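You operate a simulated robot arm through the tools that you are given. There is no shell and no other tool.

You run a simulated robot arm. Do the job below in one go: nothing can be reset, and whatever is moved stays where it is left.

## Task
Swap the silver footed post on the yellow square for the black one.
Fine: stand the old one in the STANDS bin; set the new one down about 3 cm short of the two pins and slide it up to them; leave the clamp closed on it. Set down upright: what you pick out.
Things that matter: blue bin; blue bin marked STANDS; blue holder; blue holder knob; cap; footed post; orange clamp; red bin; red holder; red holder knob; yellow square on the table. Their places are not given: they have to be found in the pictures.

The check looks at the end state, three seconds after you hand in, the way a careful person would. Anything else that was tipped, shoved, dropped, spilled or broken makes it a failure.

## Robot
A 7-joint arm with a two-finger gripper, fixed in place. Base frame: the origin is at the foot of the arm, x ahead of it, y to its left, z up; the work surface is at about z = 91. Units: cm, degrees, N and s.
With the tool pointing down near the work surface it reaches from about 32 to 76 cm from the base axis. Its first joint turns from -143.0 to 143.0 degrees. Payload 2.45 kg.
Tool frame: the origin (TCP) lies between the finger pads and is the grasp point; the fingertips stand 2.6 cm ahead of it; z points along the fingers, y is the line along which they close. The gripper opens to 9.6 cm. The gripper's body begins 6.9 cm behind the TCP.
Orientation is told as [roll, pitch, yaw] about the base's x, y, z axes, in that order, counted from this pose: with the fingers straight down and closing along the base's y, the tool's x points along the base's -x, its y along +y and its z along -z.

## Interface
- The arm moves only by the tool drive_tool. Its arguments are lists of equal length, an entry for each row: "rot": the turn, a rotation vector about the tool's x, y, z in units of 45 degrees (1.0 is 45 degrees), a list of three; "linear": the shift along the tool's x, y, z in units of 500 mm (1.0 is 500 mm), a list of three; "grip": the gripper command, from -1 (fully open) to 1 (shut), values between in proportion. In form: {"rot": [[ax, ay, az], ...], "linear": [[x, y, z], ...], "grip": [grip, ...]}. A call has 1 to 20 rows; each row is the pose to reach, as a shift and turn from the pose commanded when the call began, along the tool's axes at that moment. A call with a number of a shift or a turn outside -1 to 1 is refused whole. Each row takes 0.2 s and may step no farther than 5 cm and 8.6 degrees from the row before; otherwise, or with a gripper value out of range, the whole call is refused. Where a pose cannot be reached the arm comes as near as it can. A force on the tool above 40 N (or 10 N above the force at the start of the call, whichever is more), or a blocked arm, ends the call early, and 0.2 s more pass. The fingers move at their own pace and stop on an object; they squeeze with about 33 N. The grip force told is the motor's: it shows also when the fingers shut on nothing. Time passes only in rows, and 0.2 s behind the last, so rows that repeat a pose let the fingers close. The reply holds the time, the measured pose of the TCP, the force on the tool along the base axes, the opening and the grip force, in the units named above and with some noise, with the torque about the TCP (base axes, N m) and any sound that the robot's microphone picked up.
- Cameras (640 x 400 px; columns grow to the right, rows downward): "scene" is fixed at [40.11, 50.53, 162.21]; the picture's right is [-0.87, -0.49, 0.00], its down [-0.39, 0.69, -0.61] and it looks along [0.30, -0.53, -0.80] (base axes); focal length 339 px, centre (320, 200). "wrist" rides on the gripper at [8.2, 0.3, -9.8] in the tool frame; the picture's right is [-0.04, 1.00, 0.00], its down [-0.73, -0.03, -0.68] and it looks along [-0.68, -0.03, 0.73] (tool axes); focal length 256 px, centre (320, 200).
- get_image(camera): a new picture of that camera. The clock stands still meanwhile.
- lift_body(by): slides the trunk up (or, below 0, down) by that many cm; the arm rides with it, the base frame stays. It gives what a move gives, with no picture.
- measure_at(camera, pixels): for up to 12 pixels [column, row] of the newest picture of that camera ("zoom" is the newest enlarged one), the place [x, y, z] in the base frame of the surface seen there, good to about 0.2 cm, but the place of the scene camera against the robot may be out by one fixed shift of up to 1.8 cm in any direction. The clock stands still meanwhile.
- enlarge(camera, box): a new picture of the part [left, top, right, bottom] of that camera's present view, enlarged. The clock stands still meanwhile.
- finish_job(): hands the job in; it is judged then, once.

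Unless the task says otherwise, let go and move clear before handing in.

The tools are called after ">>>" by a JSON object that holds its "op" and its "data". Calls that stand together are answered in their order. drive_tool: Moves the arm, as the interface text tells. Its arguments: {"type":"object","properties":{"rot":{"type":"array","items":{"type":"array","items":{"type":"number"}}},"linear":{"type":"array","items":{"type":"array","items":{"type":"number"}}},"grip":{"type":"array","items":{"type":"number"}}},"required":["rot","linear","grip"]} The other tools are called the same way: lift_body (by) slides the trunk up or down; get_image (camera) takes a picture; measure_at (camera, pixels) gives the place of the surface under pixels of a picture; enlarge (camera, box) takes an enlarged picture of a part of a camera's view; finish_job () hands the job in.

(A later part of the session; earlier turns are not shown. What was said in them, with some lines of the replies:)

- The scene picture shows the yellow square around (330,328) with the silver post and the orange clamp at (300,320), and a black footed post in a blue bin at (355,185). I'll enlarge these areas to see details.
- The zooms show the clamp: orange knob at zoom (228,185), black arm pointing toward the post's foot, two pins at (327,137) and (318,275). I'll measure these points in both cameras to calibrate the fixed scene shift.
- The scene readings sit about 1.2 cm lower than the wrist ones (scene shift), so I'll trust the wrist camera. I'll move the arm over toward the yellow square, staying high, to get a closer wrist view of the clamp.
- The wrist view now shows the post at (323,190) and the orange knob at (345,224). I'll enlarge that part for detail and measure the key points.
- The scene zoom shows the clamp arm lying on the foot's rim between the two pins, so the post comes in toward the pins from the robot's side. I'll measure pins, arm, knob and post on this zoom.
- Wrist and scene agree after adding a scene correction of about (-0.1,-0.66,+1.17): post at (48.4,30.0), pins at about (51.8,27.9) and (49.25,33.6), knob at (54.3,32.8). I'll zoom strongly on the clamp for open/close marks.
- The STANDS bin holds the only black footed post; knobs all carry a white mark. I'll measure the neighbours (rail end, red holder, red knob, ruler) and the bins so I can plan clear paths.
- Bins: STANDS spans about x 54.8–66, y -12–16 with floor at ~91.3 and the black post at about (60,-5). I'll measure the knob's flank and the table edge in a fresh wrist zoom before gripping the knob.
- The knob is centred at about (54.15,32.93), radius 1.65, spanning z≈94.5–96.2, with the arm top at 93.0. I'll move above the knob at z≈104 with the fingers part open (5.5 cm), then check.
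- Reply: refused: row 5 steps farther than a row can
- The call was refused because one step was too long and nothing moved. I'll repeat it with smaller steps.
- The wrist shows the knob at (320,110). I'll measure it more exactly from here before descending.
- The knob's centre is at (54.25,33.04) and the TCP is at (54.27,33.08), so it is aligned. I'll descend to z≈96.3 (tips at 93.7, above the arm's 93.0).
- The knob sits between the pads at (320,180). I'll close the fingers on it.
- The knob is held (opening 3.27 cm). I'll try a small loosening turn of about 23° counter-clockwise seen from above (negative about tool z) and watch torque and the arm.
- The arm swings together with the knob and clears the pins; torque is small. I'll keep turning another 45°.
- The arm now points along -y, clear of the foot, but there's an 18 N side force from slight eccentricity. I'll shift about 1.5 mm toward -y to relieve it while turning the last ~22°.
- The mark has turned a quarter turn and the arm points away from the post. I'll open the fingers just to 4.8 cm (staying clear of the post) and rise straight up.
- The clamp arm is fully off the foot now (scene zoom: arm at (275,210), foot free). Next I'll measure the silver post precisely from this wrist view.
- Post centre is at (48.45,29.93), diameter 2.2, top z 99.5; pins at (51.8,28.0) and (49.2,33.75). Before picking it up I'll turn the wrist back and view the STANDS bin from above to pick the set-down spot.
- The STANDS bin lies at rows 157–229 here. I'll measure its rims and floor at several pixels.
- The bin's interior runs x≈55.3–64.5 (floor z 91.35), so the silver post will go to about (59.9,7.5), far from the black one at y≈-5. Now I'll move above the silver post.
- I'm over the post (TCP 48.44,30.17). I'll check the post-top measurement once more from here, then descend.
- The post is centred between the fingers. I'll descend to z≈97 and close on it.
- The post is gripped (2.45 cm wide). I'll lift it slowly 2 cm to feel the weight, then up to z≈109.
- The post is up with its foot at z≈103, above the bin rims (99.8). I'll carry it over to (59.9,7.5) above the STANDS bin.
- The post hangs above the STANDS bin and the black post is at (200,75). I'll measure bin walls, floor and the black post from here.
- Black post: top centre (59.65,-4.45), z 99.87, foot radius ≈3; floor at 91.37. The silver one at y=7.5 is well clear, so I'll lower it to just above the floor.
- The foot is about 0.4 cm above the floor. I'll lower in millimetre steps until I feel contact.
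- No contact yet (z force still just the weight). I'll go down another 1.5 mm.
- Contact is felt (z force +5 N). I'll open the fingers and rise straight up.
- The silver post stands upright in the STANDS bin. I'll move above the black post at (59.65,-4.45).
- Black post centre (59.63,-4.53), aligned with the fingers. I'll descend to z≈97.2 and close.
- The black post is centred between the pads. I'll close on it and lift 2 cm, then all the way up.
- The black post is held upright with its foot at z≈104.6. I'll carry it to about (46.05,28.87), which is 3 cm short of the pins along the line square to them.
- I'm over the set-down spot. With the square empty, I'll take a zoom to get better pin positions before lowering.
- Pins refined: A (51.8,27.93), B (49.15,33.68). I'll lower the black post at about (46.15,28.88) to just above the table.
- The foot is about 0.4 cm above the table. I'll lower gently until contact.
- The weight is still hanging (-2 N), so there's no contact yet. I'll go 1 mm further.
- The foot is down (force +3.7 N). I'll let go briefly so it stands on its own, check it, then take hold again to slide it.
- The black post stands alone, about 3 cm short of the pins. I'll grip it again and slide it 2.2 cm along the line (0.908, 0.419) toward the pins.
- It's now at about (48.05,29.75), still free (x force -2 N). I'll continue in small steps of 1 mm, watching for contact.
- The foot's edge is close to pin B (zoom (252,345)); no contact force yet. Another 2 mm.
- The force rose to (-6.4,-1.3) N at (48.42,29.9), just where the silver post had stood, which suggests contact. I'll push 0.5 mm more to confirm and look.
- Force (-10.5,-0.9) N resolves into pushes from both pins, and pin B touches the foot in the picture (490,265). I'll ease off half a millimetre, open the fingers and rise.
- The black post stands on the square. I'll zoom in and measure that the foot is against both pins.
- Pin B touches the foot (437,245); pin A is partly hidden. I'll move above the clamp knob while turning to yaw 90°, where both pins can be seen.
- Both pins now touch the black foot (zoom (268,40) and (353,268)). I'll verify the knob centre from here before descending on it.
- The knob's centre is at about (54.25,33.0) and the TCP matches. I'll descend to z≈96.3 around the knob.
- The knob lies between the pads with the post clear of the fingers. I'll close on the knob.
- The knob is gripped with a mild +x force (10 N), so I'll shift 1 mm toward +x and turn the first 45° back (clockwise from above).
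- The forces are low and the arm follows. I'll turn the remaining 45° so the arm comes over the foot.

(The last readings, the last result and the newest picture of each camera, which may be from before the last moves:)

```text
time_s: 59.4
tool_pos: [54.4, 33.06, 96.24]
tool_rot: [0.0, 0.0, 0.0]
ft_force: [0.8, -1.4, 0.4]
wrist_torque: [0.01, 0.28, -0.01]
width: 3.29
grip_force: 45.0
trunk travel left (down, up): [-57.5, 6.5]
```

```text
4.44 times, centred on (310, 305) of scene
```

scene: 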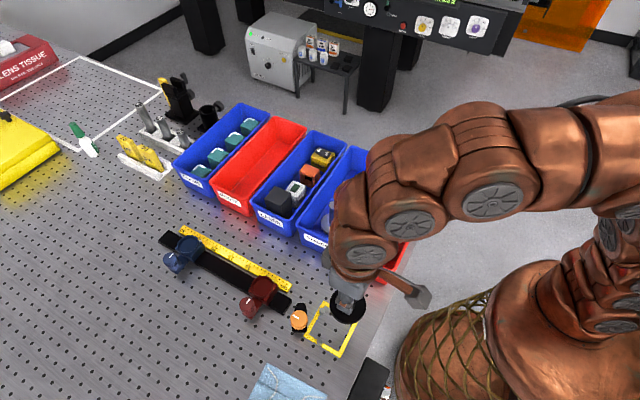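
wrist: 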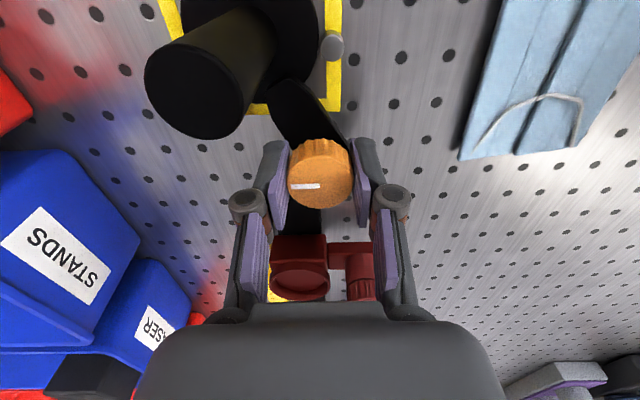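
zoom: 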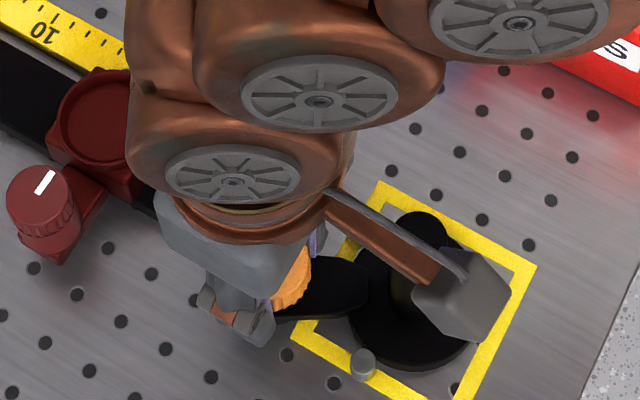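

The arm lies over the black foot again and the mark is back at its original angle. I'll open the fingers and rise clear.

>>> {"op": "drive_tool", "data": {"rot": [[0, 0, 0], [0, 0, 0], [0, 0, 0], [0, 0, 0], [0, 0, 0], [0, 0, 0], [0, 0, 0], [0, 0, 0], [0, 0, 0]], "linear": [[0, 0, 0], [0, 0, 0], [0, 0, 0], [0, 0, -0.03], [0, 0, -0.1], [0, 0, -0.18], [0, 0, -0.26], [0, 0, -0.3], [0, 0, -0.3]], "grip": [0.1, -0.1, -0.15, -0.15, -0.15, -0.15, -0.15, -0.15, -0.15]}}

>>> {"op": "get_image", "data": {"camera": "wrist"}}

>>> {"op": "enlarge", "data": {"camera": "scene", "box": [240, 260, 380, 350]}}

```text
time_s: 61.4
tool_pos: [54.3, 32.98, 111.46]
tool_rot: [0.0, 0.0, 0.0]
ft_force: [0.5, -0.4, -0.4]
wrist_torque: [-0.01, -0.04, 0.01]
width: 5.51
grip_force: 0.1
trunk travel left (down, up): [-57.5, 6.5]
```

```text
taken
```

wrist: 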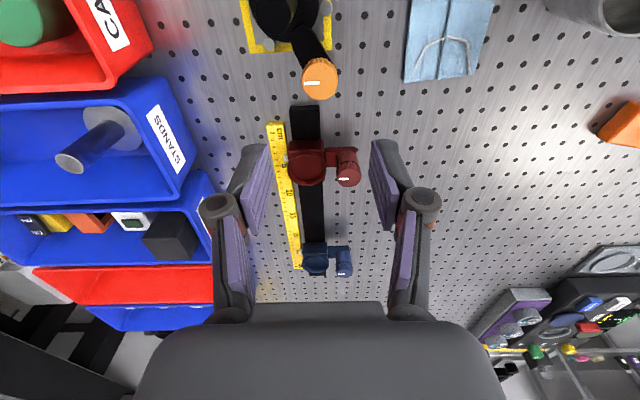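

```text
4.44 times, centred on (310, 305) of scene
```

zoom: 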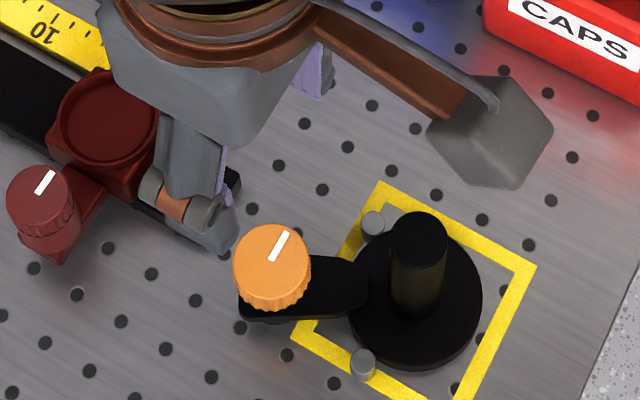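

The clamp is closed on the black foot. I'll pull the arm back and up out of the way and check everything in final pictures.

>>> {"op": "drive_tool", "data": {"rot": [[0, 0, 0], [0, 0, 0], [0, 0, 0], [0, 0, 0], [0, 0, 0], [0, 0, 0], [0, 0, 0], [0, 0, 0], [0, 0, 0]], "linear": [[0, 0, -0.07], [0, 0, -0.14], [0.03, -0.06, -0.19], [0.08, -0.13, -0.22], [0.13, -0.2, -0.24], [0.18, -0.27, -0.26], [0.22, -0.34, -0.28], [0.25, -0.4, -0.28], [0.25, -0.4, -0.28]], "grip": [-0.15, -0.15, -0.15, -0.15, -0.15, -0.15, -0.15, -0.15, -0.15]}}

>>> {"op": "get_image", "data": {"camera": "scene"}}

>>> {"op": "enlarge", "data": {"camera": "scene", "box": [285, 290, 365, 350]}}

>>> {"op": "get_image", "data": {"camera": "wrist"}}

```text
time_s: 63.4
tool_pos: [41.89, 12.92, 125.45]
tool_rot: [0.1, 0.0, 0.0]
ft_force: [0.1, -0.2, 0.5]
wrist_torque: [0.01, 0.02, -0.03]
width: 5.51
grip_force: 0.0
trunk travel left (down, up): [-57.5, 6.5]
```

```text
taken
```

scene: 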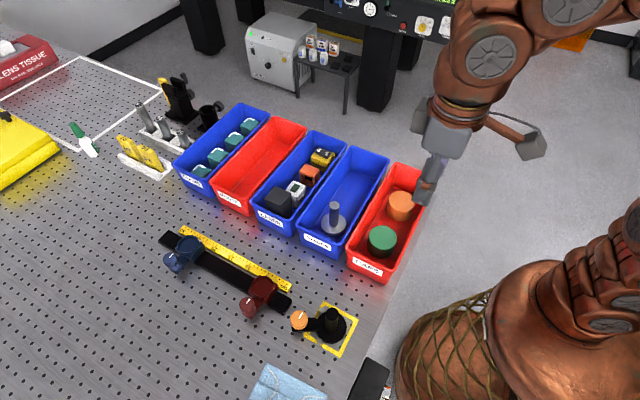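

```text
6.67 times, centred on (325, 320) of scene
```

zoom: 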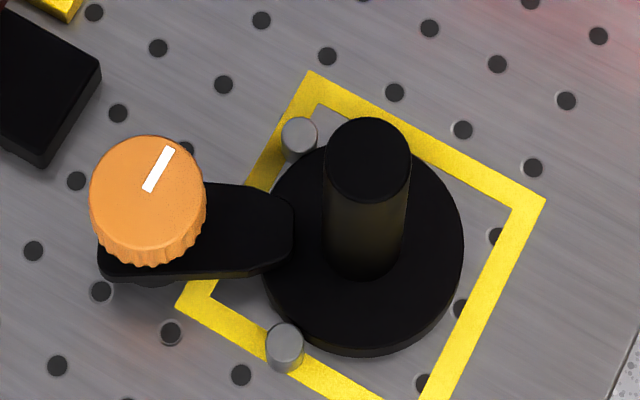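

```text
taken
```

wrist: 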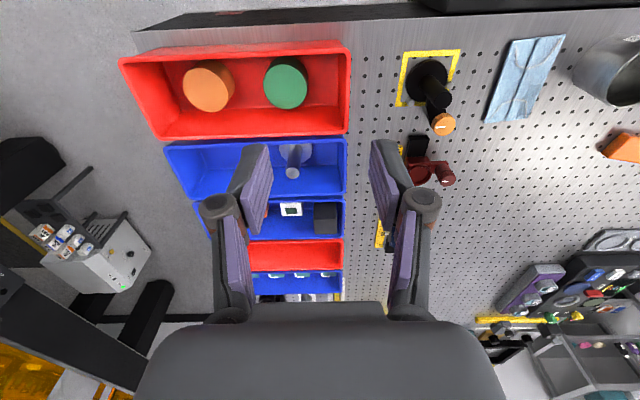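

The scene shows the black post upright against both pins with the clamp arm on its foot, and the silver one upright in STANDS. I'll make one last measurement against the silver post's original place (scene reading 48.54,30.64).

>>> {"op": "enlarge", "data": {"camera": "scene", "box": [280, 290, 370, 360]}}

>>> {"op": "measure_at", "data": {"camera": "zoom", "pixels": [[364, 137], [330, 137], [399, 137], [364, 103], [364, 170], [240, 195], [285, 195], [420, 230]]}}

>>> {"op": "enlarge", "data": {"camera": "scene", "box": [260, 130, 440, 290]}}

```text
5.71 times, centred on (325, 325) of scene
```

zoom: 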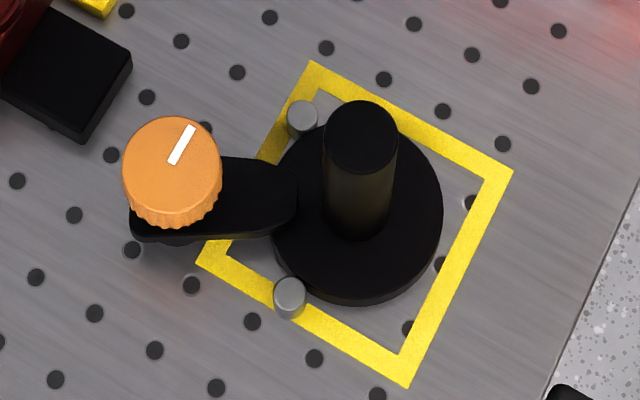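

```text
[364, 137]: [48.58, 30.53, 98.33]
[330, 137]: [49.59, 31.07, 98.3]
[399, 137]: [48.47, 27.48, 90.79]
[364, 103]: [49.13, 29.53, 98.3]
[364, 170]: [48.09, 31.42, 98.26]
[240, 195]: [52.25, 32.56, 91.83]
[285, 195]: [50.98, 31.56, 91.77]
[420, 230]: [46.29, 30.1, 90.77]
```

```text
2.50 times, centred on (350, 210) of scene
```

zoom: 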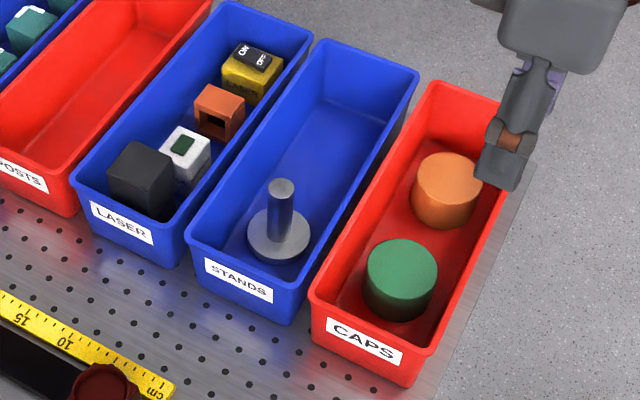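

The black post's top reads (48.6,30.5) in the scene camera, matching the silver post's original place. The clamp is closed on its foot, the silver post stands upright in STANDS, and nothing else has moved. The gripper is empty and clear, so I'm handing in.

>>> {"op": "finish_job", "data": {}}

```text
The job is handed in.
```

The final pictures show the swap done, and the job is handed in.

- **Black post:** it stands upright on the yellow square. I set it down about 3 cm short, then slid it until the force reading showed it pressing on both pins. Its top measures within about 0.2 cm of where the silver post stood.
- **Clamp:** the arm is closed over the black post's foot, with the knob mark back at its original angle.
- **Silver post:** it stands upright in the STANDS bin, clear of the walls.
- **Everything else:** nothing else looks moved or tipped. The gripper is empty and raised clear, over the CAPS bin.
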